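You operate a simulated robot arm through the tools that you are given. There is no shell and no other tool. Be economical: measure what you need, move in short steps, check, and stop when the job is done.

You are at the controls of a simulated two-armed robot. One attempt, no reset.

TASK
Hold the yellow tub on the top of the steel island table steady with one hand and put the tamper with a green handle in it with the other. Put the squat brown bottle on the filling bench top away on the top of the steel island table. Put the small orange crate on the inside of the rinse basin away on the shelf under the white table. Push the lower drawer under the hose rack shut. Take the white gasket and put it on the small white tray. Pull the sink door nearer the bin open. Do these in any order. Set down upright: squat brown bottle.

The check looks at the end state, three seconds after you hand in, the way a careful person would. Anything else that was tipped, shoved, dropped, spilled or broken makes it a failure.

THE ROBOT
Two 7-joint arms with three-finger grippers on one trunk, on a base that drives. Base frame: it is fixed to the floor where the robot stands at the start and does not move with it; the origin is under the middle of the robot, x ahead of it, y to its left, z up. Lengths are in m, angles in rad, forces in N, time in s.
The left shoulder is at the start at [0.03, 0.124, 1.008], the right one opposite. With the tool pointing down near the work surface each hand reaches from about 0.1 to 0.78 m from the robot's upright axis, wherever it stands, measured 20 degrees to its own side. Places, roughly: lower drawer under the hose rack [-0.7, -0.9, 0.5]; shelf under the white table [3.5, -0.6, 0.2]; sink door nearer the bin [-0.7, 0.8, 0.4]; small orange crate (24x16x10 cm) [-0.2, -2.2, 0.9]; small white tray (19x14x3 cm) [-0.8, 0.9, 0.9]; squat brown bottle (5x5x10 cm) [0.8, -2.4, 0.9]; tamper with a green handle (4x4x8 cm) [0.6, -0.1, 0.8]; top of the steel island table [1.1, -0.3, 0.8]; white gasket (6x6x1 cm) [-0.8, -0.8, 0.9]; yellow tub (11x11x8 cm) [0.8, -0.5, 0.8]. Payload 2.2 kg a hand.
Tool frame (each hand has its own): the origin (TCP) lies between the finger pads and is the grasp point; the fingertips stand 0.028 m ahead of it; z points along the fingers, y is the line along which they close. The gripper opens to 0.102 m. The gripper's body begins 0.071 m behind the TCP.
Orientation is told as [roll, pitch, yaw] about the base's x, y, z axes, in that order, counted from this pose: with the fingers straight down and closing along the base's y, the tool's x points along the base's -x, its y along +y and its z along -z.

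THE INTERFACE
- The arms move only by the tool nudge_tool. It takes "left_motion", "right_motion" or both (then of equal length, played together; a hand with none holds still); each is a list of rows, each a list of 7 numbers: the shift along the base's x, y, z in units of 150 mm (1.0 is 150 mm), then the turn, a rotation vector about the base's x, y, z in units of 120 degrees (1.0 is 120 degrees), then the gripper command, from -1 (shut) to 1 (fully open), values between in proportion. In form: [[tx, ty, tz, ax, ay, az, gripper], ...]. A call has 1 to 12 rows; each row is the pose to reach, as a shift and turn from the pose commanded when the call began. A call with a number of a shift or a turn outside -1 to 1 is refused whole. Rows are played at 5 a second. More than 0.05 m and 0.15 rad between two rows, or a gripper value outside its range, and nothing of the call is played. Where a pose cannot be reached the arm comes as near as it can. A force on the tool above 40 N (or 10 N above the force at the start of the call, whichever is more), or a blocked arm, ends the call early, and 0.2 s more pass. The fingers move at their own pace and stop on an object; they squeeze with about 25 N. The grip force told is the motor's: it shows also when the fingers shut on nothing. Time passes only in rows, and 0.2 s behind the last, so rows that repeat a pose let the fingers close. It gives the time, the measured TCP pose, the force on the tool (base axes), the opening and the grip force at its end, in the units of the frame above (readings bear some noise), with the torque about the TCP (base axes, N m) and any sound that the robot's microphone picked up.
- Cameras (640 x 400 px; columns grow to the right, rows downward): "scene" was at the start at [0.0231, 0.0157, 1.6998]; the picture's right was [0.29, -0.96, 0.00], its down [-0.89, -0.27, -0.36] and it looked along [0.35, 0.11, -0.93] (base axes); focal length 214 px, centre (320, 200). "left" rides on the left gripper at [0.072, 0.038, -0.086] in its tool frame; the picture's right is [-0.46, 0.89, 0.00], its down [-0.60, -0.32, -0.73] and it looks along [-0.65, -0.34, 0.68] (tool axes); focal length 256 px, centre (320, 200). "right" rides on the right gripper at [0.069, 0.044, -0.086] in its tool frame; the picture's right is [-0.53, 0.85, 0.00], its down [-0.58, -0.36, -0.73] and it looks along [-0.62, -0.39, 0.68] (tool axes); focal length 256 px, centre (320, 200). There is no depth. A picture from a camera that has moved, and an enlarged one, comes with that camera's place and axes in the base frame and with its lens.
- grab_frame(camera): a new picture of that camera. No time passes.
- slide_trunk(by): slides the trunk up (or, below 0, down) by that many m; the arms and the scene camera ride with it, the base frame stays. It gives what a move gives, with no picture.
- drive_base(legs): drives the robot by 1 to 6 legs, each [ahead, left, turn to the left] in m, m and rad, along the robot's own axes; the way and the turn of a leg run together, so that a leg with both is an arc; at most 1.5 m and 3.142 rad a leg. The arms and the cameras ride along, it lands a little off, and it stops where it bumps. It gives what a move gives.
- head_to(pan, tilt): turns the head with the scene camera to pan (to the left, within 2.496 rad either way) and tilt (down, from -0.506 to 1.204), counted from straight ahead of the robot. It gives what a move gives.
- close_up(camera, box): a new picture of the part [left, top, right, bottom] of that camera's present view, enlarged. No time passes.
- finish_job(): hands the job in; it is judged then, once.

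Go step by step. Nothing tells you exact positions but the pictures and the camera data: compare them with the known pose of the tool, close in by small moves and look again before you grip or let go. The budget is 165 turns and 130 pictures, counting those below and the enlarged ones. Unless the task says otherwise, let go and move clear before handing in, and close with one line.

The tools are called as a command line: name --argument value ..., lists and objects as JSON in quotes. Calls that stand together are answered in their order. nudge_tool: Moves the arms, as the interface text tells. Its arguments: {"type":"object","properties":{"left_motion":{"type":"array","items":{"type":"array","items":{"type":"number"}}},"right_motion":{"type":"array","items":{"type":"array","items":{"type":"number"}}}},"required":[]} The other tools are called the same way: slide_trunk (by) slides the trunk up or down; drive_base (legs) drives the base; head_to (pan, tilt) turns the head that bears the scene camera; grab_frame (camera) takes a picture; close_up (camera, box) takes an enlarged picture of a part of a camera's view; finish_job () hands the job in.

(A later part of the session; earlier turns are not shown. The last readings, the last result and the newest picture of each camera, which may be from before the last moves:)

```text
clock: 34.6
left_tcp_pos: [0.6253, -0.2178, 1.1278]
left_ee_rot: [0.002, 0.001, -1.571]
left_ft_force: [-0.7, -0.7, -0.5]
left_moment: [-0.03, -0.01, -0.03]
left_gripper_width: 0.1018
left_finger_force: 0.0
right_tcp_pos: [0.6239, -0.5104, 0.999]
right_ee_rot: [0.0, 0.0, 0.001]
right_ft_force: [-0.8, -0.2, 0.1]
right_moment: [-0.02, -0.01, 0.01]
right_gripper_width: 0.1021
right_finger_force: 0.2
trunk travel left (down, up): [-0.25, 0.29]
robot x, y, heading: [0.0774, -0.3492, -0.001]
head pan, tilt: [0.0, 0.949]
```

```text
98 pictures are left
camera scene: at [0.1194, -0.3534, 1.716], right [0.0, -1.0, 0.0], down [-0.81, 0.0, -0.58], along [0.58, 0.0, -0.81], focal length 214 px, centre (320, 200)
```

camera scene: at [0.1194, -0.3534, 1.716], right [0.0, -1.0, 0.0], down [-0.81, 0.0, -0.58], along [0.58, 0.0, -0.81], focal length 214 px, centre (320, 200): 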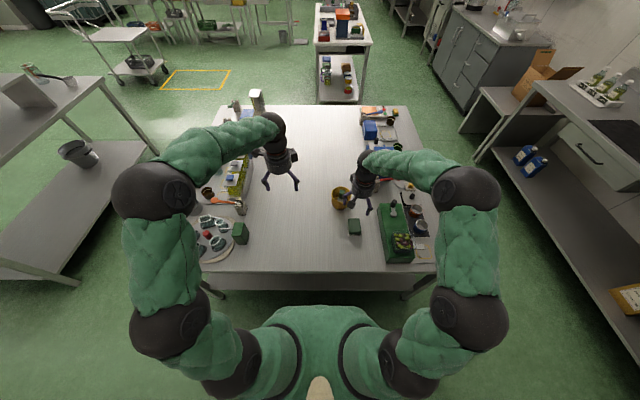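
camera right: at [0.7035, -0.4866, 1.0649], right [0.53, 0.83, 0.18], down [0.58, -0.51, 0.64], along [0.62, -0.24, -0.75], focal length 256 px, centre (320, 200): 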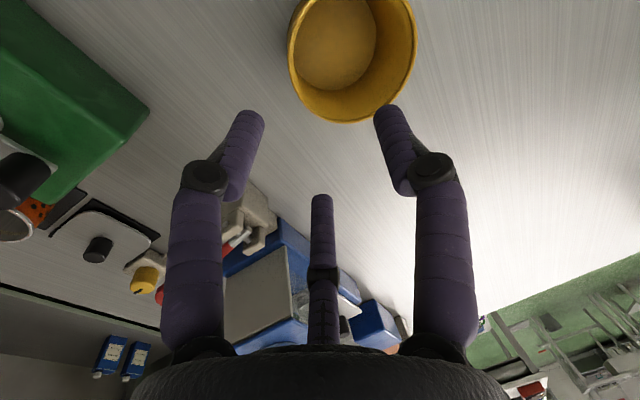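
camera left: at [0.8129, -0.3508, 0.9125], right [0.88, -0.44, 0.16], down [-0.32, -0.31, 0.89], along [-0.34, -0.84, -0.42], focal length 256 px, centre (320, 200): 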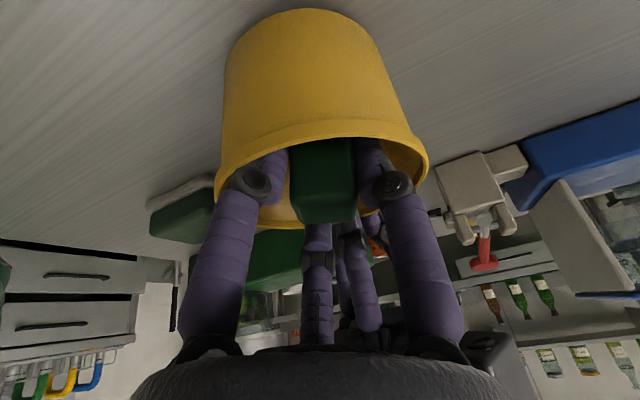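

Task one looks done. I retract both arms close to the chest for driving.

nudge_tool --right_motion '[[0, 0, 0.3, 0, 0, 0, 1], [-0.1, 0, 0.6, 0, 0, 0, 1], [-0.3, 0, 0.8, 0, 0, 0, 1], [-0.6, 0, 0.8, 0, 0, 0, 1], [-0.8, -0.1, 0.8, 0, 0, 0, 1], [-1, -0.2, 0.8, 0, 0, 0, 1], [-1, -0.3, 0.8, 0, 0, 0, 1], [-1, -0.3, 0.8, 0, 0, 0, 1], [-1, -0.3, 0.8, 0, 0, 0, 1], [-1, -0.3, 0.8, 0, 0, 0, 1], [-1, -0.3, 0.8, 0, 0, 0, 1]]' --left_motion '[[0, 0.1, 0, 0, 0, 0.07, 1], [0, 0.2, 0, 0, 0, 0.14, 1], [-0.2, 0.3, 0, 0, 0, 0.21, 1], [-0.4, 0.4, 0, 0, 0, 0.28, 1], [-0.6, 0.5, 0, 0, 0, 0.35, 1], [-0.8, 0.5, 0, 0, 0, 0.42, 1], [-1, 0.5, 0, 0, 0, 0.49, 1], [-1, 0.5, 0, 0, 0, 0.56, 1], [-1, 0.5, 0, 0, 0, 0.63, 1], [-1, 0.5, 0, 0, 0, 0.69, 1], [-1, 0.5, 0, 0, 0, 0.75, 1]]'

drive_base --legs '[[-0.15, 0, 0], [0, 0, -1.5708], [0.75, 0, 0]]'

head_to --pan 0.3 --tilt 0.6

grab_frame --camera "scene"

```text
clock: 37.0
left_tcp_pos: [0.4753, -0.1462, 1.1282]
left_ee_rot: [-0.001, 0.0, 0.002]
left_ft_force: [0.3, 0.2, -0.8]
left_moment: [0.01, 0.04, 0.01]
left_gripper_width: 0.102
left_finger_force: 0.1
right_tcp_pos: [0.4725, -0.5578, 1.1168]
right_ee_rot: [0.002, 0.0, 0.004]
right_ft_force: [-0.1, 0.2, 0.4]
right_moment: [0.02, 0.03, 0.01]
right_gripper_width: 0.1022
right_finger_force: 0.1
trunk travel left (down, up): [-0.25, 0.29]
robot x, y, heading: [0.0809, -0.3562, 0.001]
head pan, tilt: [0.0, 0.949]
```

```text
clock: 45.9
left_tcp_pos: [0.1186, -1.5037, 1.1278]
left_ee_rot: [-0.001, 0.0, -1.589]
left_ft_force: [1.2, -0.6, 1.0]
left_moment: [0.0, -0.01, -0.03]
left_gripper_width: 0.1018
left_finger_force: 0.0
right_tcp_pos: [-0.2922, -1.4945, 1.1172]
right_ee_rot: [0.003, 0.001, -1.583]
right_ft_force: [-0.5, -0.1, -0.3]
right_moment: [0.01, -0.02, 0.01]
right_gripper_width: 0.1018
right_finger_force: 0.1
trunk travel left (down, up): [-0.25, 0.29]
robot x, y, heading: [-0.0823, -1.1014, -1.584]
head pan, tilt: [0.0, 0.949]
```

```text
clock: 46.7
left_tcp_pos: [0.1184, -1.5032, 1.1279]
left_ee_rot: [0.0, 0.001, -1.587]
left_ft_force: [0.0, 1.2, 0.4]
left_moment: [0.0, -0.04, 0.03]
left_gripper_width: 0.102
left_finger_force: 0.0
right_tcp_pos: [-0.2926, -1.4941, 1.1182]
right_ee_rot: [0.002, 0.001, -1.583]
right_ft_force: [0.2, 0.3, -0.2]
right_moment: [0.0, 0.0, 0.0]
right_gripper_width: 0.1019
right_finger_force: 0.1
trunk travel left (down, up): [-0.25, 0.29]
robot x, y, heading: [-0.0843, -1.1025, -1.586]
head pan, tilt: [0.3, 0.6]
```

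```text
97 pictures are left
camera scene: at [-0.058, -1.1589, 1.7443], right [-0.96, -0.28, 0.0], down [-0.16, 0.54, -0.82], along [0.23, -0.79, -0.57], focal length 214 px, centre (320, 200)
```

scene: 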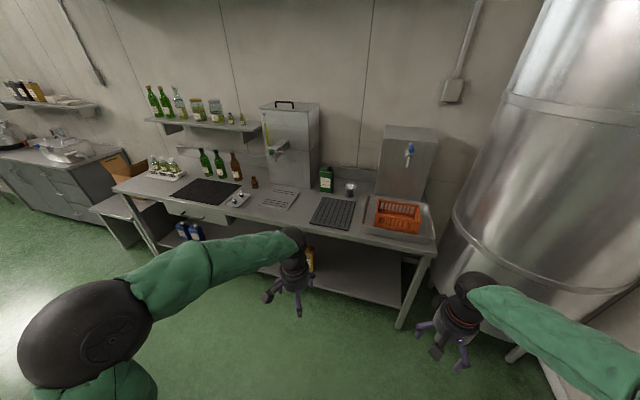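

The squat brown bottle is near (0.87,-2.45) on the bench. I drive in front of it.

drive_base --legs '[[0.5, 0, 0.015], [0, 0.73, 0], [0.1, 0, 0]]'

head_to --pan 0.2 --tilt 0.8

grab_frame --camera "scene"

grab_frame --camera "left"

```text
clock: 54.0
left_tcp_pos: [0.843, -2.1074, 1.1271]
left_ee_rot: [0.001, 0.004, -1.571]
left_ft_force: [-0.4, -0.2, -0.5]
left_moment: [0.06, -0.01, 0.02]
left_gripper_width: 0.1019
left_finger_force: 0.0
right_tcp_pos: [0.4335, -2.1043, 1.1165]
right_ee_rot: [0.002, 0.002, -1.57]
right_ft_force: [1.0, -0.9, -0.1]
right_moment: [0.01, 0.0, 0.0]
right_gripper_width: 0.102
right_finger_force: 0.0
trunk travel left (down, up): [-0.25, 0.29]
robot x, y, heading: [0.6367, -1.7088, -1.57]
head pan, tilt: [0.3, 0.6]
```

```text
clock: 54.7
left_tcp_pos: [0.8442, -2.106, 1.1289]
left_ee_rot: [-0.002, -0.002, -1.572]
left_ft_force: [-0.1, 0.8, 0.2]
left_moment: [-0.01, -0.01, -0.02]
left_gripper_width: 0.102
left_finger_force: 0.1
right_tcp_pos: [0.4335, -2.1024, 1.1168]
right_ee_rot: [0.003, -0.001, -1.568]
right_ft_force: [0.1, -0.3, -0.4]
right_moment: [0.01, 0.02, 0.02]
right_gripper_width: 0.1021
right_finger_force: 0.0
trunk travel left (down, up): [-0.25, 0.29]
robot x, y, heading: [0.6354, -1.7087, -1.571]
head pan, tilt: [0.201, 0.799]
```

```text
96 pictures are left
camera scene: at [0.6525, -1.7593, 1.7276], right [-0.98, -0.2, 0.0], down [-0.14, 0.7, -0.7], along [0.14, -0.68, -0.72], focal length 214 px, centre (320, 200)
```

scene: 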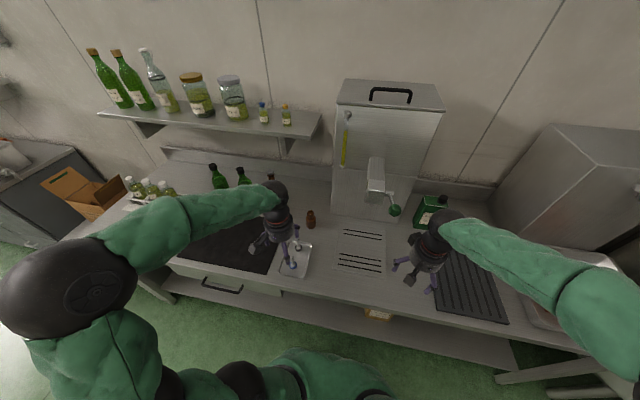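

```text
95 pictures are left
camera left: at [0.8816, -2.034, 1.2149], right [0.88, -0.47, 0.0], down [-0.32, -0.6, 0.73], along [-0.34, -0.65, -0.68], focal length 256 px, centre (320, 200)
```

left: 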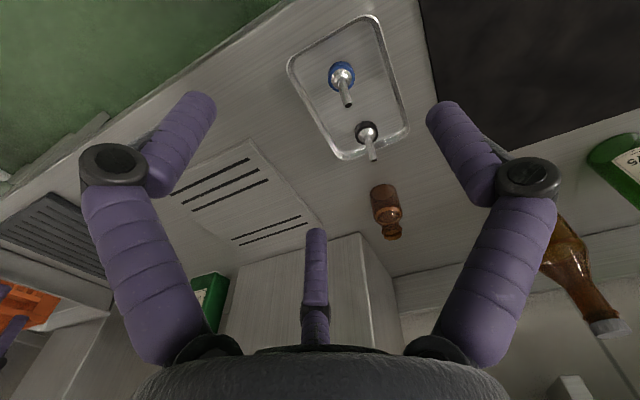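

The bottle is near (0.829,-2.393) with its body centre around z 0.895. I move above it and look again.

nudge_tool --left_motion '[[0, -0.3, 0, 0, 0, 0, 1], [0, -0.6, 0, 0, 0, 0, 1], [-0.05, -0.9, 0, 0, 0, 0, 1], [-0.1, -1, 0, 0, 0, 0, 1]]'

nudge_tool --left_motion '[[0, -0.3, -0.1, 0, 0, 0, 0.6], [0, -0.6, -0.3, 0, 0, 0, 0.6], [0, -0.9, -0.5, 0, 0, 0, 0.6], [0, -0.9, -0.6, 0, 0, 0, 0.6]]'

grab_frame --camera "left"

grab_frame --camera "scene"

```text
clock: 55.7
left_tcp_pos: [0.8298, -2.2573, 1.1267]
left_ee_rot: [0.0, 0.001, -1.573]
left_ft_force: [0.1, -0.7, -0.2]
left_moment: [0.01, 0.01, -0.04]
left_gripper_width: 0.1021
left_finger_force: 0.0
right_tcp_pos: [0.4332, -2.1026, 1.1174]
right_ee_rot: [0.001, 0.0, -1.567]
right_ft_force: [0.4, 0.2, -0.5]
right_moment: [0.0, 0.0, 0.0]
right_gripper_width: 0.1022
right_finger_force: 0.1
trunk travel left (down, up): [-0.25, 0.29]
robot x, y, heading: [0.6374, -1.7105, -1.566]
head pan, tilt: [0.201, 0.799]
```

```text
refused: row 2 steps farther than a row can; nothing moved
```

```text
94 pictures are left
camera left: at [0.8666, -2.1857, 1.2141], right [0.88, -0.47, 0.0], down [-0.32, -0.6, 0.73], along [-0.34, -0.65, -0.68], focal length 256 px, centre (320, 200)
```

left: 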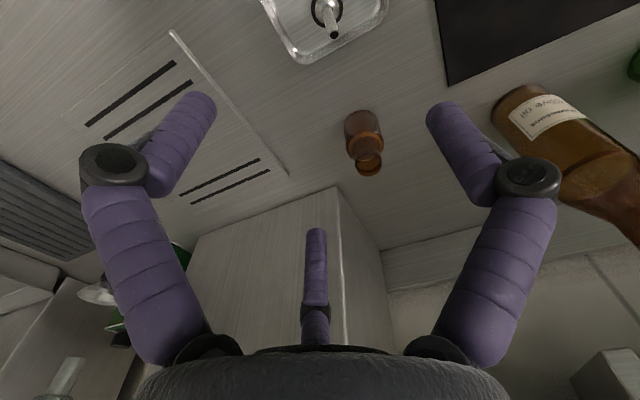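

```text
93 pictures are left
camera scene: at [0.6525, -1.7593, 1.7275], right [-0.98, -0.2, 0.0], down [-0.14, 0.7, -0.7], along [0.14, -0.68, -0.72], focal length 214 px, centre (320, 200)
```

scene: 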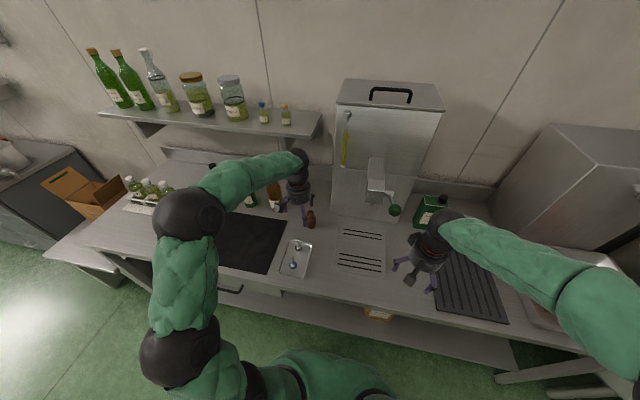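

Triangulation gives (0.828,-2.390), body centre z 0.90. I move over it and descend.

nudge_tool --left_motion '[[0, -0.3, 0, 0, 0, 0, 0.8], [0, -0.6, 0, 0, 0, 0, 0.8], [-0.01, -0.89, 0, 0, 0, 0, 0.8], [-0.01, -0.89, -0.25, 0, 0, 0, 0.8], [-0.01, -0.89, -0.5, 0, 0, 0, 0.8], [-0.01, -0.89, -0.75, 0, 0, 0, 0.8]]'

grab_frame --camera "left"

```text
clock: 57.1
left_tcp_pos: [0.8318, -2.3926, 1.0157]
left_ee_rot: [0.0, -0.001, -1.572]
left_ft_force: [-0.6, -0.2, 0.9]
left_moment: [0.03, 0.02, -0.04]
left_gripper_width: 0.0917
left_finger_force: 0.1
right_tcp_pos: [0.4335, -2.1046, 1.1171]
right_ee_rot: [0.002, 0.002, -1.568]
right_ft_force: [-0.2, -0.2, 0.4]
right_moment: [0.0, 0.01, 0.0]
right_gripper_width: 0.102
right_finger_force: 0.0
trunk travel left (down, up): [-0.25, 0.29]
robot x, y, heading: [0.6388, -1.7104, -1.568]
head pan, tilt: [0.201, 0.799]
```

```text
92 pictures are left
camera left: at [0.868, -2.3205, 1.1015], right [0.88, -0.47, 0.0], down [-0.32, -0.6, 0.73], along [-0.34, -0.65, -0.68], focal length 256 px, centre (320, 200)
```

left: 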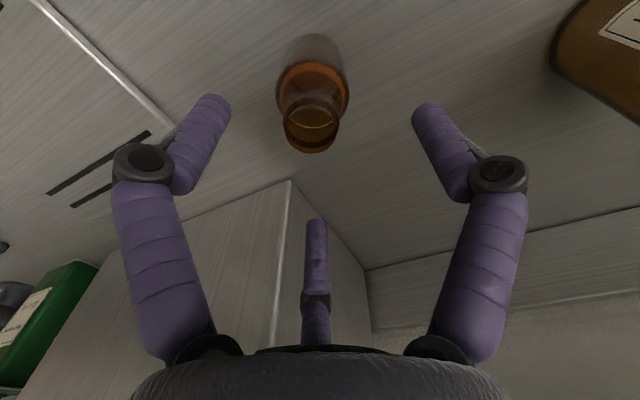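

Aligned within a centimetre; I correct, go down to z≈0.897 and close.

nudge_tool --left_motion '[[-0.06, -0.03, -0.2, 0, 0, 0, 0.8], [-0.06, -0.03, -0.45, 0, 0, 0, 0.8], [-0.06, -0.03, -0.65, 0, 0, 0, 0.8], [-0.06, -0.03, -0.79, 0, 0, 0, 0.8], [-0.06, -0.03, -0.79, 0, 0, 0, -1], [-0.06, -0.03, -0.79, 0, 0, 0, -1], [-0.06, -0.03, -0.79, 0, 0, 0, -1], [-0.06, -0.03, -0.79, 0, 0, 0, -1]]'

grab_frame --camera "left"

```text
clock: 58.3
left_tcp_pos: [0.8187, -2.3981, 0.9061]
left_ee_rot: [-0.001, -0.003, -1.57]
left_ft_force: [-2.0, 3.0, 4.2]
left_moment: [-0.16, -0.09, 0.0]
left_gripper_width: 0.0537
left_finger_force: 44.9
right_tcp_pos: [0.4316, -2.1046, 1.1161]
right_ee_rot: [0.003, 0.002, -1.567]
right_ft_force: [-0.8, -0.7, -0.5]
right_moment: [0.02, 0.01, 0.01]
right_gripper_width: 0.1021
right_finger_force: 0.0
trunk travel left (down, up): [-0.25, 0.29]
robot x, y, heading: [0.6366, -1.7105, -1.565]
head pan, tilt: [0.201, 0.799]
stopped in row 6 (left hand): the force on the tool passed its limit at 54 N (the readings are from after the stop); the commanded pose is now the measured one
```

```text
91 pictures are left
camera left: at [0.8553, -2.3248, 0.9929], right [0.89, -0.46, 0.0], down [-0.31, -0.6, 0.73], along [-0.34, -0.65, -0.68], focal length 256 px, centre (320, 200)
```

left: 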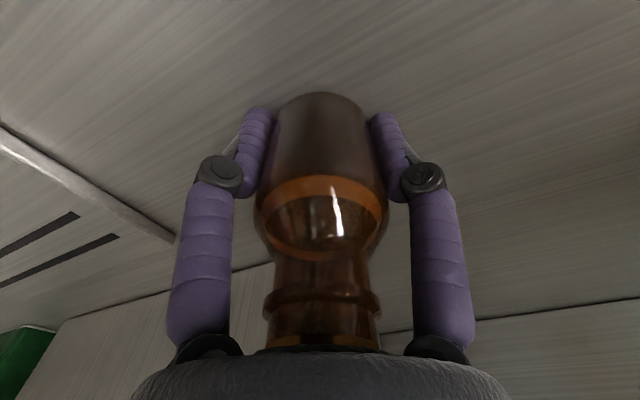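

The bottle is gripped (opening 0.054). I lift it and back off from the bench.

nudge_tool --left_motion '[[0, 0, 0.1, 0, 0, 0, -1], [0, 0, 0.3, 0, 0, 0, -1], [0, 0, 0.5, 0, 0, 0, -1], [0, 0, 0.7, 0, 0, 0, -1], [0, 0.1, 0.9, 0, 0, 0, -1], [0, 0.3, 1, 0, 0, 0, -1], [0, 0.6, 1, 0, 0, 0, -1], [0, 0.8, 1, 0, 0, 0, -1], [0, 1, 1, 0, 0, 0, -1]]'

nudge_tool --left_motion '[[0, 0.2, 0, 0, 0, 0, -1], [0, 0.5, 0.1, 0, 0, 0, -1], [0, 0.75, 0.2, 0, 0, 0, -1], [0, 1, 0.3, 0, 0, 0, -1]]'

grab_frame --camera "scene"

```text
clock: 60.3
left_tcp_pos: [0.8176, -2.2435, 1.0535]
left_ee_rot: [-0.001, 0.0, -1.571]
left_ft_force: [0.2, 0.6, -1.2]
left_moment: [-0.05, -0.01, 0.0]
left_gripper_width: 0.0539
left_finger_force: 24.7
right_tcp_pos: [0.4327, -2.1028, 1.1169]
right_ee_rot: [0.002, 0.001, -1.567]
right_ft_force: [0.0, -0.5, 0.7]
right_moment: [-0.01, 0.01, -0.02]
right_gripper_width: 0.1021
right_finger_force: 0.1
trunk travel left (down, up): [-0.25, 0.29]
robot x, y, heading: [0.6367, -1.7119, -1.57]
head pan, tilt: [0.201, 0.799]
```

```text
clock: 61.3
left_tcp_pos: [0.816, -2.0934, 1.1014]
left_ee_rot: [-0.002, -0.002, -1.571]
left_ft_force: [0.0, 0.8, -1.6]
left_moment: [-0.04, -0.01, 0.0]
left_gripper_width: 0.0537
left_finger_force: 25.1
right_tcp_pos: [0.4321, -2.1013, 1.1168]
right_ee_rot: [0.002, -0.002, -1.568]
right_ft_force: [-0.1, 0.5, 0.0]
right_moment: [-0.04, 0.0, 0.01]
right_gripper_width: 0.102
right_finger_force: 0.0
trunk travel left (down, up): [-0.25, 0.29]
robot x, y, heading: [0.6353, -1.7106, -1.566]
head pan, tilt: [0.201, 0.799]
```

```text
90 pictures are left
camera scene: at [0.6526, -1.7578, 1.7276], right [-0.98, -0.2, 0.0], down [-0.14, 0.7, -0.7], along [0.14, -0.68, -0.72], focal length 214 px, centre (320, 200)
```

scene: 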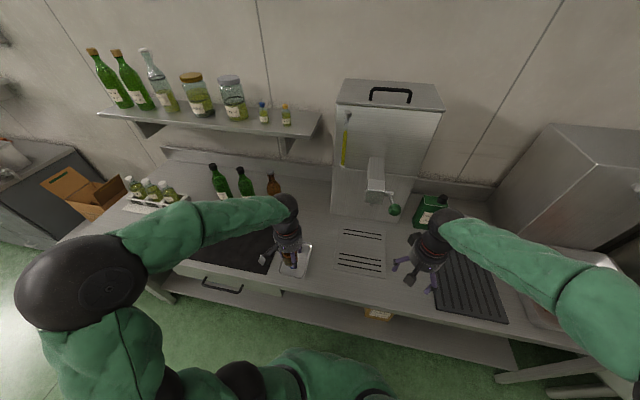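

I drive back to the island's near side with the bottle.

drive_base --legs '[[0, 0, 1.567], [-0.69, 0, 0], [0, 1.35, 0], [0.1, 0, 0]]'

head_to --pan 0.0 --tilt 0.95

grab_frame --camera "scene"

```text
clock: 76.0
left_tcp_pos: [0.4543, -0.1863, 1.0976]
left_ee_rot: [-0.003, 0.001, -0.02]
left_ft_force: [-0.1, -0.6, -0.6]
left_moment: [-0.02, 0.04, -0.05]
left_gripper_width: 0.0527
left_finger_force: 24.4
right_tcp_pos: [0.4564, -0.5711, 1.1175]
right_ee_rot: [0.002, 0.001, -0.013]
right_ft_force: [0.5, 0.0, 0.3]
right_moment: [-0.01, 0.04, 0.0]
right_gripper_width: 0.102
right_finger_force: 0.1
trunk travel left (down, up): [-0.25, 0.29]
robot x, y, heading: [0.0663, -0.3585, -0.009]
head pan, tilt: [0.201, 0.799]
```

```text
clock: 76.7
left_tcp_pos: [0.4527, -0.1863, 1.0985]
left_ee_rot: [-0.001, 0.0, -0.018]
left_ft_force: [-0.2, 0.4, -0.7]
left_moment: [-0.03, 0.0, 0.01]
left_gripper_width: 0.0528
left_finger_force: 25.1
right_tcp_pos: [0.4556, -0.5698, 1.117]
right_ee_rot: [0.002, -0.001, -0.014]
right_ft_force: [0.1, -0.7, 0.0]
right_moment: [0.0, 0.02, 0.0]
right_gripper_width: 0.102
right_finger_force: 0.1
trunk travel left (down, up): [-0.25, 0.29]
robot x, y, heading: [0.0615, -0.361, -0.013]
head pan, tilt: [0.0, 0.949]
```

```text
89 pictures are left
camera scene: at [0.1066, -0.3611, 1.716], right [-0.01, -1.0, 0.0], down [-0.81, 0.01, -0.58], along [0.58, -0.01, -0.81], focal length 214 px, centre (320, 200)
```

scene: 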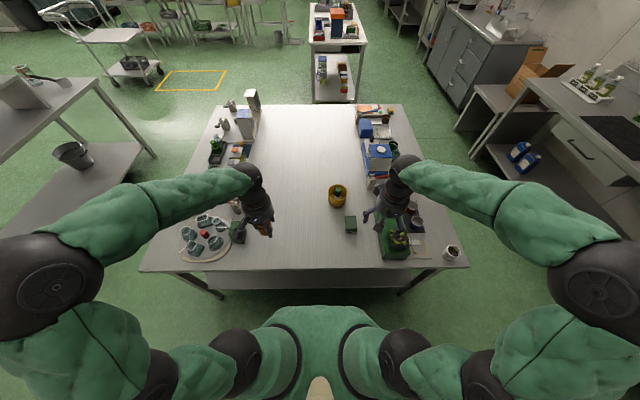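

The space around (0.60,-0.25) is free. I move the bottle above it and lower most of the way.

nudge_tool --left_motion '[[0.3, -0.1, 0, 0, 0, 0, -1], [0.6, -0.2, 0, 0, 0, 0, -1], [0.9, -0.3, 0, 0, 0, 0, -1], [0.98, -0.43, -0.2, 0, 0, 0, -1], [0.98, -0.43, -0.5, 0, 0, 0, -1], [0.98, -0.43, -0.8, 0, 0, 0, -1], [0.98, -0.43, -1, 0, 0, 0, -1]]'

nudge_tool --left_motion '[[0, 0, -0.2, 0, 0, 0, -1], [0, 0, -0.4, 0, 0, 0, -1], [0, 0, -0.5, 0, 0, 0, -1]]'

close_up --camera "scene" --box '[210, 160, 370, 260]'

grab_frame --camera "right"

```text
clock: 78.3
left_tcp_pos: [0.6023, -0.2522, 0.9482]
left_ee_rot: [-0.003, 0.001, -0.019]
left_ft_force: [0.5, -0.1, -1.0]
left_moment: [-0.01, -0.01, -0.03]
left_gripper_width: 0.0526
left_finger_force: 24.6
right_tcp_pos: [0.4566, -0.5705, 1.1164]
right_ee_rot: [0.003, 0.0, -0.013]
right_ft_force: [-0.4, -0.1, 0.1]
right_moment: [-0.03, 0.03, 0.01]
right_gripper_width: 0.1023
right_finger_force: 0.2
trunk travel left (down, up): [-0.25, 0.29]
robot x, y, heading: [0.0642, -0.3609, -0.01]
head pan, tilt: [0.0, 0.949]
```

```text
clock: 79.1
left_tcp_pos: [0.6022, -0.2501, 0.8744]
left_ee_rot: [0.0, -0.001, -0.017]
left_ft_force: [0.2, 0.3, -1.2]
left_moment: [-0.01, 0.01, 0.0]
left_gripper_width: 0.0525
left_finger_force: 25.2
right_tcp_pos: [0.4565, -0.5702, 1.1168]
right_ee_rot: [0.001, -0.001, -0.014]
right_ft_force: [0.1, 0.1, 0.6]
right_moment: [0.0, 0.0, 0.01]
right_gripper_width: 0.102
right_finger_force: 0.0
trunk travel left (down, up): [-0.25, 0.29]
robot x, y, heading: [0.0616, -0.3576, -0.015]
head pan, tilt: [0.0, 0.949]
```

```text
4.00 times, centred on (290, 210) of scene
camera zoom: at [0.1077, -0.3612, 1.716], right [-0.01, -1.0, 0.0], down [-0.81, 0.01, -0.58], along [0.58, -0.01, -0.81], focal length 858 px, centre (440, 160)
```

zoom: 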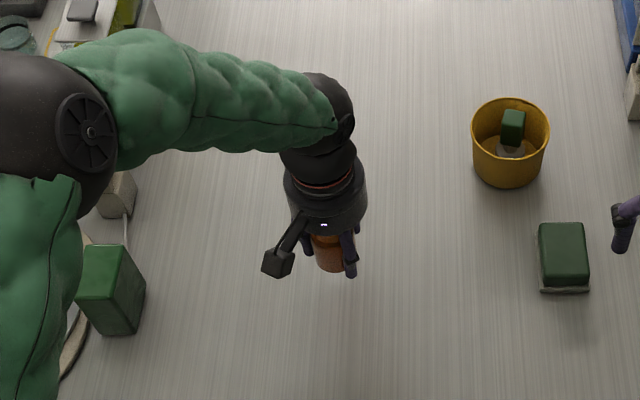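

```text
87 pictures are left
camera right: at [0.3854, -0.5255, 1.2019], right [0.55, 0.84, 0.0], down [0.57, -0.37, 0.73], along [0.61, -0.4, -0.68], focal length 256 px, centre (320, 200)
```

right: 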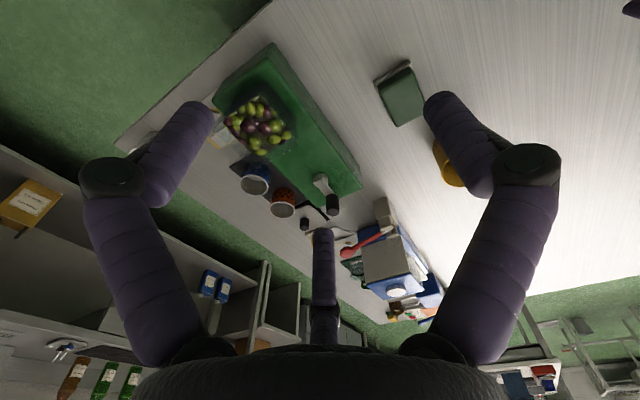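

I lower in small steps watching the force.

nudge_tool --left_motion '[[0, 0, -0.08, 0, 0, 0, -1], [0, 0, -0.16, 0, 0, 0, -1], [0, 0, -0.2, 0, 0, 0, -1], [0, 0, -0.2, 0, 0, 0, -1]]'

close_up --camera "scene" --box '[270, 190, 320, 240]'

```text
clock: 80.1
left_tcp_pos: [0.6008, -0.2493, 0.8441]
left_ee_rot: [-0.002, 0.0, -0.018]
left_ft_force: [-0.1, -0.5, -1.1]
left_moment: [0.0, -0.04, 0.01]
left_gripper_width: 0.0526
left_finger_force: 24.9
right_tcp_pos: [0.4552, -0.5704, 1.1169]
right_ee_rot: [0.0, 0.001, -0.013]
right_ft_force: [-0.8, -0.6, 0.2]
right_moment: [0.04, 0.01, -0.01]
right_gripper_width: 0.102
right_finger_force: 0.1
trunk travel left (down, up): [-0.25, 0.29]
robot x, y, heading: [0.0647, -0.3577, -0.016]
head pan, tilt: [0.0, 0.949]
```

```text
8.00 times, centred on (295, 215) of scene
camera zoom: at [0.1071, -0.3613, 1.716], right [-0.01, -1.0, 0.0], down [-0.81, 0.01, -0.58], along [0.58, -0.01, -0.81], focal length 1716 px, centre (520, 80)
```

zoom: 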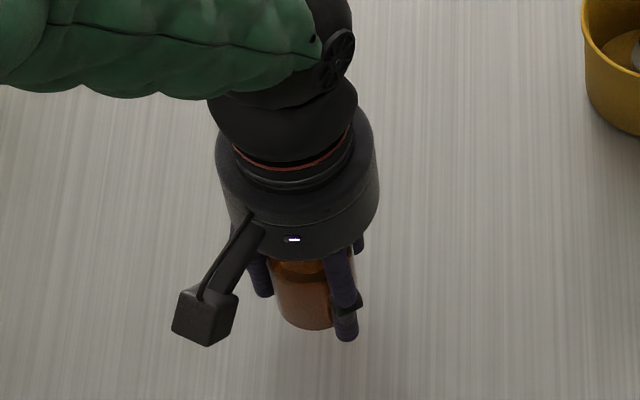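

nudge_tool --left_motion '[[0, 0, -0.04, 0, 0, 0, -1], [0, 0, -0.08, 0, 0, 0, -1], [0, 0, -0.08, 0, 0, 0, -1]]'

```text
clock: 80.9
left_tcp_pos: [0.5995, -0.2502, 0.8323]
left_ee_rot: [-0.002, 0.002, -0.018]
left_ft_force: [-0.6, 0.8, -1.0]
left_moment: [0.0, 0.02, -0.01]
left_gripper_width: 0.0524
left_finger_force: 24.9
right_tcp_pos: [0.4556, -0.5706, 1.1168]
right_ee_rot: [0.002, 0.0, -0.014]
right_ft_force: [0.3, -0.5, -0.6]
right_moment: [-0.01, -0.02, 0.0]
right_gripper_width: 0.1019
right_finger_force: 0.1
trunk travel left (down, up): [-0.25, 0.29]
robot x, y, heading: [0.0647, -0.3618, -0.015]
head pan, tilt: [0.0, 0.949]
```

nudge_tool --left_motion '[[0, 0, -0.03, 0, 0, 0, -1], [0, 0, -0.06, 0, 0, 0, -1], [0, 0, -0.06, 0, 0, 0, -1]]'

close_up --camera "scene" --box '[270, 190, 320, 240]'

```text
clock: 81.7
left_tcp_pos: [0.6018, -0.2496, 0.8225]
left_ee_rot: [-0.002, 0.0, -0.018]
left_ft_force: [0.0, 0.7, -1.6]
left_moment: [0.02, 0.02, 0.01]
left_gripper_width: 0.0525
left_finger_force: 24.6
right_tcp_pos: [0.4562, -0.5691, 1.117]
right_ee_rot: [0.002, -0.001, -0.013]
right_ft_force: [0.1, -0.4, -0.3]
right_moment: [-0.03, -0.01, 0.03]
right_gripper_width: 0.1021
right_finger_force: 0.1
trunk travel left (down, up): [-0.25, 0.29]
robot x, y, heading: [0.0593, -0.3597, -0.013]
head pan, tilt: [0.0, 0.949]
```

```text
8.00 times, centred on (295, 215) of scene
camera zoom: at [0.1072, -0.3613, 1.716], right [-0.01, -1.0, 0.0], down [-0.81, 0.01, -0.58], along [0.58, -0.01, -0.81], focal length 1716 px, centre (520, 80)
```

zoom: 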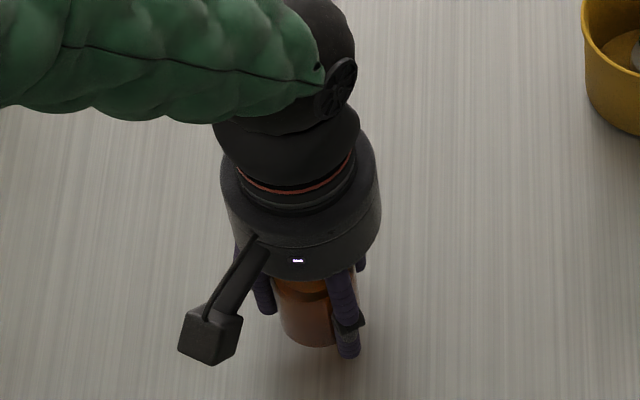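

nudge_tool --left_motion '[[0, 0, -0.03, 0, 0, 0, -1], [0, 0, -0.05, 0, 0, 0, -1], [0, 0, -0.05, 0, 0, 0, -1]]'

grab_frame --camera "left"

```text
clock: 82.5
left_tcp_pos: [0.6009, -0.2508, 0.816]
left_ee_rot: [-0.002, 0.001, -0.019]
left_ft_force: [-0.8, -1.3, -1.1]
left_moment: [0.03, 0.0, 0.0]
left_gripper_width: 0.0522
left_finger_force: 25.1
right_tcp_pos: [0.4561, -0.5699, 1.1173]
right_ee_rot: [0.002, 0.001, -0.014]
right_ft_force: [-0.2, -0.4, 0.1]
right_moment: [0.04, 0.02, 0.0]
right_gripper_width: 0.1019
right_finger_force: 0.0
trunk travel left (down, up): [-0.25, 0.29]
robot x, y, heading: [0.0628, -0.3636, -0.015]
head pan, tilt: [0.0, 0.949]
```

```text
84 pictures are left
camera left: at [0.5282, -0.2111, 0.9021], right [0.48, 0.88, 0.0], down [0.6, -0.33, 0.73], along [0.64, -0.35, -0.68], focal length 256 px, centre (320, 200)
```

left: 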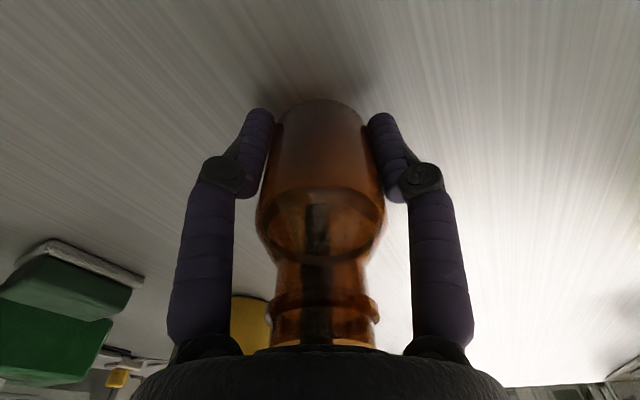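

nudge_tool --left_motion '[[0, 0, -0.02, 0, 0, 0, -1], [0, 0, -0.04, 0, 0, 0, -1], [0, 0, -0.04, 0, 0, 0, -1]]'

```text
clock: 83.3
left_tcp_pos: [0.6001, -0.2518, 0.809]
left_ee_rot: [-0.002, 0.001, -0.018]
left_ft_force: [-0.4, 0.5, -0.8]
left_moment: [-0.01, -0.02, 0.0]
left_gripper_width: 0.0525
left_finger_force: 25.1
right_tcp_pos: [0.455, -0.5695, 1.1172]
right_ee_rot: [0.003, 0.0, -0.014]
right_ft_force: [-0.2, 0.5, -0.2]
right_moment: [-0.02, -0.02, 0.01]
right_gripper_width: 0.1018
right_finger_force: 0.0
trunk travel left (down, up): [-0.25, 0.29]
robot x, y, heading: [0.0655, -0.3621, -0.016]
head pan, tilt: [0.0, 0.949]
```

nudge_tool --left_motion '[[0, 0, -0.03, 0, 0, 0, -1], [0, 0, -0.05, 0, 0, 0, -1], [0, 0, -0.05, 0, 0, 0, -1]]'

```text
clock: 84.2
left_tcp_pos: [0.6033, -0.2511, 0.8057]
left_ee_rot: [0.001, -0.006, -0.015]
left_ft_force: [-6.6, -0.4, 19.8]
left_moment: [-0.4, 0.88, 0.01]
left_gripper_width: 0.0525
left_finger_force: 24.8
right_tcp_pos: [0.455, -0.5703, 1.1163]
right_ee_rot: [0.002, 0.0, -0.015]
right_ft_force: [-0.2, -0.7, 0.2]
right_moment: [0.02, 0.04, -0.01]
right_gripper_width: 0.1019
right_finger_force: 0.0
trunk travel left (down, up): [-0.25, 0.29]
robot x, y, heading: [0.0678, -0.3618, -0.014]
head pan, tilt: [0.0, 0.949]
stopped in row 3 (left hand): the force on the tool passed its limit at 41 N (the readings are from after the stop); the commanded pose is now the measured one
```

The bottle is on the table. I ease up slightly, open and rise.

nudge_tool --left_motion '[[0, 0, 0.01, 0, 0, 0, -1], [0, 0, 0.01, 0, 0, 0, -0.02], [0, 0, 0.01, 0, 0, 0, 0.3], [0, 0, 0.01, 0, 0, 0, 0.7], [0, 0, 0.01, 0, 0, 0, 0.7], [0, 0, 0.2, 0, 0, 0, 0.7], [0, 0, 0.4, 0, 0, 0, 0.7], [0, 0, 0.6, 0, 0, 0, 0.7], [0, 0, 0.8, 0, 0, 0, 0.7], [0, 0, 1, 0, 0, 0, 0.7]]'

nudge_tool --left_motion '[[0, 0, 0.3, 0, 0, 0, 0.7], [0, 0, 0.6, 0, 0, 0, 0.7], [0, 0, 0.9, 0, 0, 0, 0.7], [-0.3, 0.1, 1, 0, 0, 0, 0.7], [-0.6, 0.2, 1, 0, 0, 0, 0.7], [-0.9, 0.3, 1, 0, 0, 0, 0.7], [-1, 0.4, 1, 0, 0, 0, 0.7]]'

close_up --camera "scene" --box '[230, 150, 410, 262]'

```text
clock: 86.4
left_tcp_pos: [0.6007, -0.2514, 0.9553]
left_ee_rot: [-0.002, -0.005, -0.015]
left_ft_force: [-0.3, 0.2, -0.4]
left_moment: [-0.02, -0.06, 0.0]
left_gripper_width: 0.087
left_finger_force: 0.0
right_tcp_pos: [0.4555, -0.5692, 1.117]
right_ee_rot: [0.002, 0.002, -0.014]
right_ft_force: [-0.4, 0.2, 0.7]
right_moment: [0.03, 0.0, 0.02]
right_gripper_width: 0.102
right_finger_force: 0.0
trunk travel left (down, up): [-0.25, 0.29]
robot x, y, heading: [0.0654, -0.3604, -0.01]
head pan, tilt: [0.0, 0.949]
```

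```text
clock: 88.0
left_tcp_pos: [0.4505, -0.1883, 1.1041]
left_ee_rot: [-0.001, -0.004, -0.015]
left_ft_force: [-0.3, 0.7, 0.3]
left_moment: [-0.02, -0.01, 0.0]
left_gripper_width: 0.0868
left_finger_force: 0.1
right_tcp_pos: [0.4563, -0.5699, 1.117]
right_ee_rot: [0.002, -0.001, -0.013]
right_ft_force: [0.8, -0.4, 0.1]
right_moment: [0.02, 0.02, 0.02]
right_gripper_width: 0.1018
right_finger_force: 0.0
trunk travel left (down, up): [-0.25, 0.29]
robot x, y, heading: [0.0641, -0.3579, -0.017]
head pan, tilt: [0.0, 0.949]
```

```text
3.56 times, centred on (320, 206) of scene
camera zoom: at [0.1074, -0.3611, 1.7159], right [-0.01, -1.0, 0.0], down [-0.81, 0.01, -0.58], along [0.58, -0.01, -0.81], focal length 763 px, centre (320, 179)
```

zoom: 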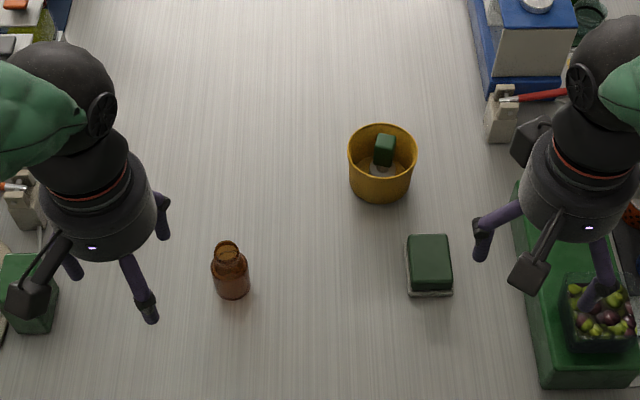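

The bottle stands upright on the island. Next is the back counter: I turn around and look.

drive_base --legs '[[-0.05, -0.2, 0], [0, 0, 3.13]]'

head_to --pan 0.35 --tilt 0.85

grab_frame --camera "scene"

```text
clock: 97.0
left_tcp_pos: [-0.373, -0.7336, 1.1043]
left_ee_rot: [0.0, -0.003, -3.141]
left_ft_force: [-0.3, -0.3, -0.3]
left_moment: [-0.01, 0.01, 0.02]
left_gripper_width: 0.087
left_finger_force: 0.2
right_tcp_pos: [-0.382, -0.3527, 1.1173]
right_ee_rot: [0.003, 0.0, -3.137]
right_ft_force: [0.0, -0.8, -0.7]
right_moment: [-0.02, 0.02, -0.01]
right_gripper_width: 0.1021
right_finger_force: 0.0
trunk travel left (down, up): [-0.25, 0.29]
robot x, y, heading: [0.0117, -0.5537, -3.136]
head pan, tilt: [0.0, 0.949]
```

```text
clock: 97.8
left_tcp_pos: [-0.3712, -0.7342, 1.106]
left_ee_rot: [-0.002, -0.003, -3.137]
left_ft_force: [-0.1, 1.0, 0.1]
left_moment: [-0.01, -0.02, 0.0]
left_gripper_width: 0.0868
left_finger_force: 0.1
right_tcp_pos: [-0.3841, -0.3524, 1.1161]
right_ee_rot: [0.001, 0.0, -3.137]
right_ft_force: [0.1, -0.5, -0.2]
right_moment: [0.0, -0.02, -0.03]
right_gripper_width: 0.1021
right_finger_force: 0.0
trunk travel left (down, up): [-0.25, 0.29]
robot x, y, heading: [0.0122, -0.5548, -3.137]
head pan, tilt: [0.351, 0.85]
```

```text
82 pictures are left
camera scene: at [-0.0329, -0.5835, 1.7235], right [-0.35, 0.94, 0.0], down [0.7, 0.26, -0.66], along [-0.62, -0.23, -0.75], focal length 214 px, centre (320, 200)
```

scene: 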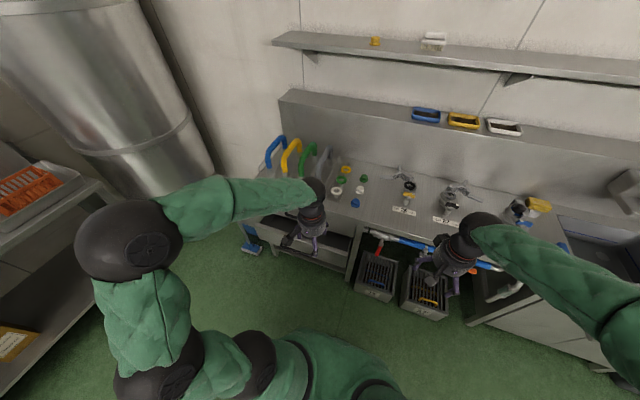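

close_up --camera "scene" --box '[240, 120, 440, 245]'

grab_frame --camera "left"

```text
3.20 times, centred on (340, 182) of scene
camera zoom: at [-0.0329, -0.5835, 1.7235], right [-0.35, 0.94, 0.0], down [0.7, 0.26, -0.66], along [-0.62, -0.23, -0.75], focal length 686 px, centre (256, 256)
```

zoom: 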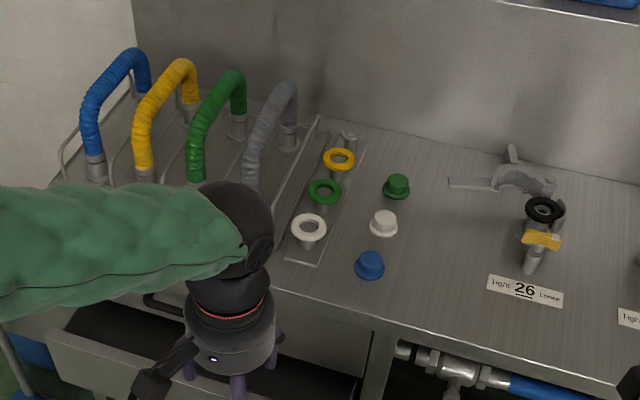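

```text
80 pictures are left
camera left: at [-0.3005, -0.7714, 1.1917], right [-0.46, -0.89, 0.0], down [-0.6, 0.31, 0.73], along [-0.65, 0.34, -0.68], focal length 256 px, centre (320, 200)
```

left: 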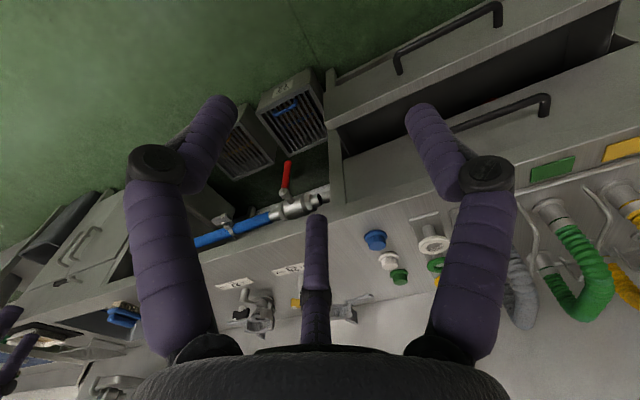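

The white gasket sits on a peg near (-0.78,-0.77,0.92), and the lower drawer protrudes to about x=-0.6. I shut the drawer first: shift left, lower the trunk, and point the left hand forward with its fingers shut.

drive_base --legs '[[0.0, 0.2, 0.0]]'

nudge_tool --left_motion '[[-0.1, 0, 0, 0, 0.07, 0, -1], [-0.2, 0, 0, 0, 0.14, 0, -1], [-0.3, 0, 0, 0, 0.21, 0, -1], [-0.4, 0, 0, 0, 0.28, 0, -1], [-0.5, 0, 0, 0, 0.35, 0, -1], [-0.6, 0, 0, 0, 0.42, 0, -1], [-0.7, 0, 0, 0, 0.49, 0, -1], [-0.8, 0, 0, 0, 0.56, 0, -1], [-0.8, 0, 0, 0, 0.63, 0, -1], [-0.8, 0, 0, 0, 0.69, 0, -1], [-0.8, 0, 0, 0, 0.75, 0, -1]]'

slide_trunk --by -0.22

head_to --pan 0.3 --tilt 0.9

grab_frame --camera "scene"

grab_frame --camera "left"

```text
clock: 99.4
left_tcp_pos: [-0.3718, -0.9345, 1.1049]
left_ee_rot: [-0.002, -0.004, -3.14]
left_ft_force: [-0.6, -0.2, 0.0]
left_moment: [0.04, -0.01, 0.02]
left_gripper_width: 0.0866
left_finger_force: 0.1
right_tcp_pos: [-0.3825, -0.5532, 1.1175]
right_ee_rot: [0.001, -0.001, -3.137]
right_ft_force: [-0.2, 0.1, 0.4]
right_moment: [0.05, 0.0, -0.02]
right_gripper_width: 0.1019
right_finger_force: 0.1
trunk travel left (down, up): [-0.25, 0.29]
robot x, y, heading: [0.0096, -0.7559, -3.138]
head pan, tilt: [0.351, 0.85]
```

```text
clock: 101.8
left_tcp_pos: [-0.4838, -0.8768, 1.1363]
left_ee_rot: [-0.253, -1.561, -2.869]
left_ft_force: [-0.1, 1.0, 0.5]
left_moment: [0.01, -0.01, -0.02]
left_gripper_width: 0.0022
left_finger_force: 25.6
left hand out of reach, approached as far as the arm can: row 9, 10, 11
right_tcp_pos: [-0.383, -0.5521, 1.1165]
right_ee_rot: [0.003, 0.001, -3.138]
right_ft_force: [-0.8, 0.7, -0.1]
right_moment: [-0.01, -0.01, -0.01]
right_gripper_width: 0.1019
right_finger_force: 0.0
trunk travel left (down, up): [-0.25, 0.29]
robot x, y, heading: [0.01, -0.7551, -3.137]
head pan, tilt: [0.351, 0.85]
```

```text
clock: 104.1
left_tcp_pos: [-0.4838, -0.8777, 0.9146]
left_ee_rot: [-0.194, -1.558, -2.921]
left_ft_force: [0.1, -0.7, 0.4]
left_moment: [0.01, -0.01, -0.02]
left_gripper_width: 0.0021
left_finger_force: 24.9
right_tcp_pos: [-0.3817, -0.5532, 0.898]
right_ee_rot: [0.0, 0.001, -3.135]
right_ft_force: [-0.5, -0.6, 0.2]
right_moment: [-0.01, 0.03, 0.0]
right_gripper_width: 0.102
right_finger_force: 0.0
trunk travel left (down, up): [-0.03, 0.51]
robot x, y, heading: [0.0127, -0.7534, -3.138]
head pan, tilt: [0.351, 0.85]
```

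```text
clock: 104.8
left_tcp_pos: [-0.4846, -0.8775, 0.9153]
left_ee_rot: [-0.186, -1.561, -2.93]
left_ft_force: [0.5, 0.3, -0.1]
left_moment: [-0.02, 0.0, -0.03]
left_gripper_width: 0.0023
left_finger_force: 25.7
right_tcp_pos: [-0.382, -0.5515, 0.8982]
right_ee_rot: [0.001, 0.0, -3.137]
right_ft_force: [-0.3, 0.0, 0.2]
right_moment: [-0.01, -0.01, 0.04]
right_gripper_width: 0.102
right_finger_force: 0.0
trunk travel left (down, up): [-0.03, 0.51]
robot x, y, heading: [0.0125, -0.7543, -3.141]
head pan, tilt: [0.3, 0.901]
```

```text
79 pictures are left
camera scene: at [-0.0307, -0.7795, 1.4996], right [-0.3, 0.95, 0.0], down [0.75, 0.23, -0.62], along [-0.59, -0.19, -0.78], focal length 214 px, centre (320, 200)
```

scene: 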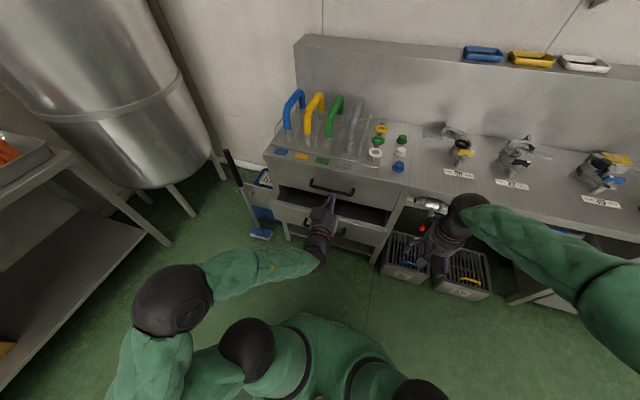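

```text
78 pictures are left
camera left: at [-0.3969, -0.9136, 0.8446], right [0.02, -0.89, 0.46], down [0.72, 0.33, 0.61], along [-0.7, 0.32, 0.64], focal length 256 px, centre (320, 200)
```

left: 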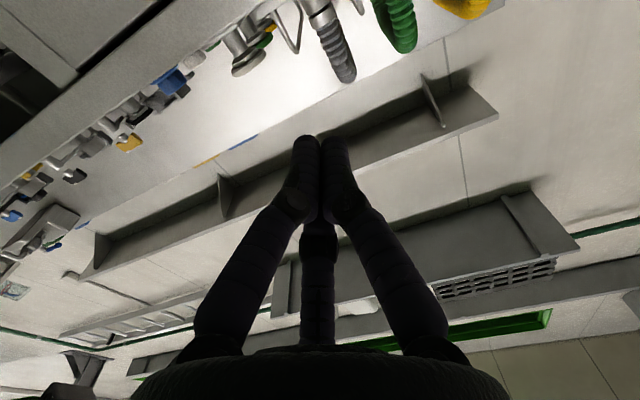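

close_up --camera "scene" --box '[250, 160, 420, 266]'

```text
3.76 times, centred on (335, 213) of scene
camera zoom: at [-0.0307, -0.7795, 1.4996], right [-0.3, 0.95, 0.0], down [0.75, 0.23, -0.62], along [-0.59, -0.19, -0.78], focal length 807 px, centre (264, 151)
```

zoom: 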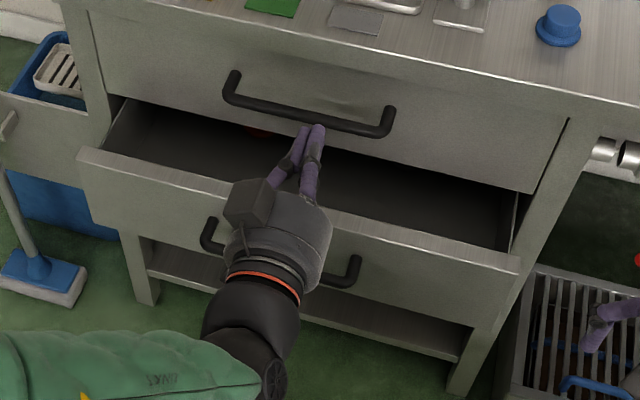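

The drawer panel's front is at about x=-0.63 with its handle centred near y=-0.94. I lower the fist to push the panel beside the handle at (y≈-0.80, z≈0.54).

nudge_tool --left_motion '[[0.1, 0.1, -0.2, 0, 0, 0, -1], [0.2, 0.2, -0.4, 0, 0, 0, -1], [0.2, 0.3, -0.6, 0, 0, 0, -1], [0.2, 0.4, -0.8, 0, 0, 0, -1], [0.2, 0.5, -1, 0, 0, 0, -1]]'

nudge_tool --left_motion '[[0, 0, -0.25, 0, 0, 0, -1], [0, 0, -0.5, 0, 0, 0, -1], [0, 0, -0.75, 0, 0, 0, -1], [0, 0, -1, 0, 0, 0, -1]]'

grab_frame --camera "scene"

grab_frame --camera "left"

```text
clock: 106.0
left_tcp_pos: [-0.4547, -0.8026, 0.7637]
left_ee_rot: [-0.212, -1.562, -2.905]
left_ft_force: [0.2, 0.0, 0.4]
left_moment: [0.0, 0.02, 0.01]
left_gripper_width: 0.0024
left_finger_force: 25.0
right_tcp_pos: [-0.3807, -0.5531, 0.8969]
right_ee_rot: [0.0, -0.002, -3.136]
right_ft_force: [0.2, -0.5, -0.1]
right_moment: [-0.02, 0.0, -0.01]
right_gripper_width: 0.1022
right_finger_force: 0.0
trunk travel left (down, up): [-0.03, 0.51]
robot x, y, heading: [0.0093, -0.757, -3.138]
head pan, tilt: [0.3, 0.901]
```

```text
clock: 107.0
left_tcp_pos: [-0.4475, -0.7815, 0.6248]
left_ee_rot: [-0.061, -1.556, -3.049]
left_ft_force: [3.3, 0.8, -2.6]
left_moment: [0.02, 0.23, -0.03]
left_gripper_width: 0.0019
left_finger_force: 25.3
left hand out of reach, approached as far as the arm can: row 2, 3, 4
right_tcp_pos: [-0.3821, -0.5527, 0.8964]
right_ee_rot: [0.002, -0.002, -3.137]
right_ft_force: [0.6, 0.0, 0.4]
right_moment: [0.02, 0.06, 0.01]
right_gripper_width: 0.102
right_finger_force: 0.0
trunk travel left (down, up): [-0.03, 0.51]
robot x, y, heading: [0.0161, -0.7564, -3.135]
head pan, tilt: [0.3, 0.901]
```

```text
76 pictures are left
camera scene: at [-0.03, -0.7791, 1.4991], right [-0.3, 0.95, 0.0], down [0.75, 0.23, -0.62], along [-0.59, -0.19, -0.78], focal length 214 px, centre (320, 200)
```

scene: 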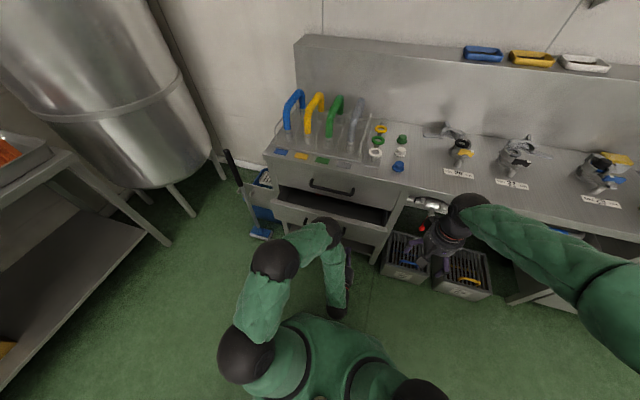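

```text
75 pictures are left
camera left: at [-0.3601, -0.8164, 0.5542], right [0.02, -0.89, 0.46], down [0.71, 0.34, 0.62], along [-0.7, 0.32, 0.64], focal length 256 px, centre (320, 200)
```

left: 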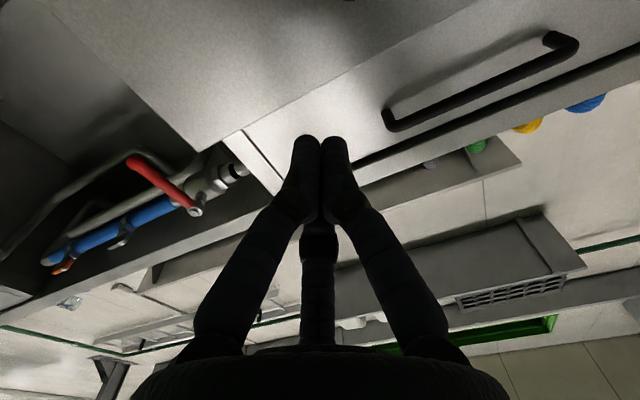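

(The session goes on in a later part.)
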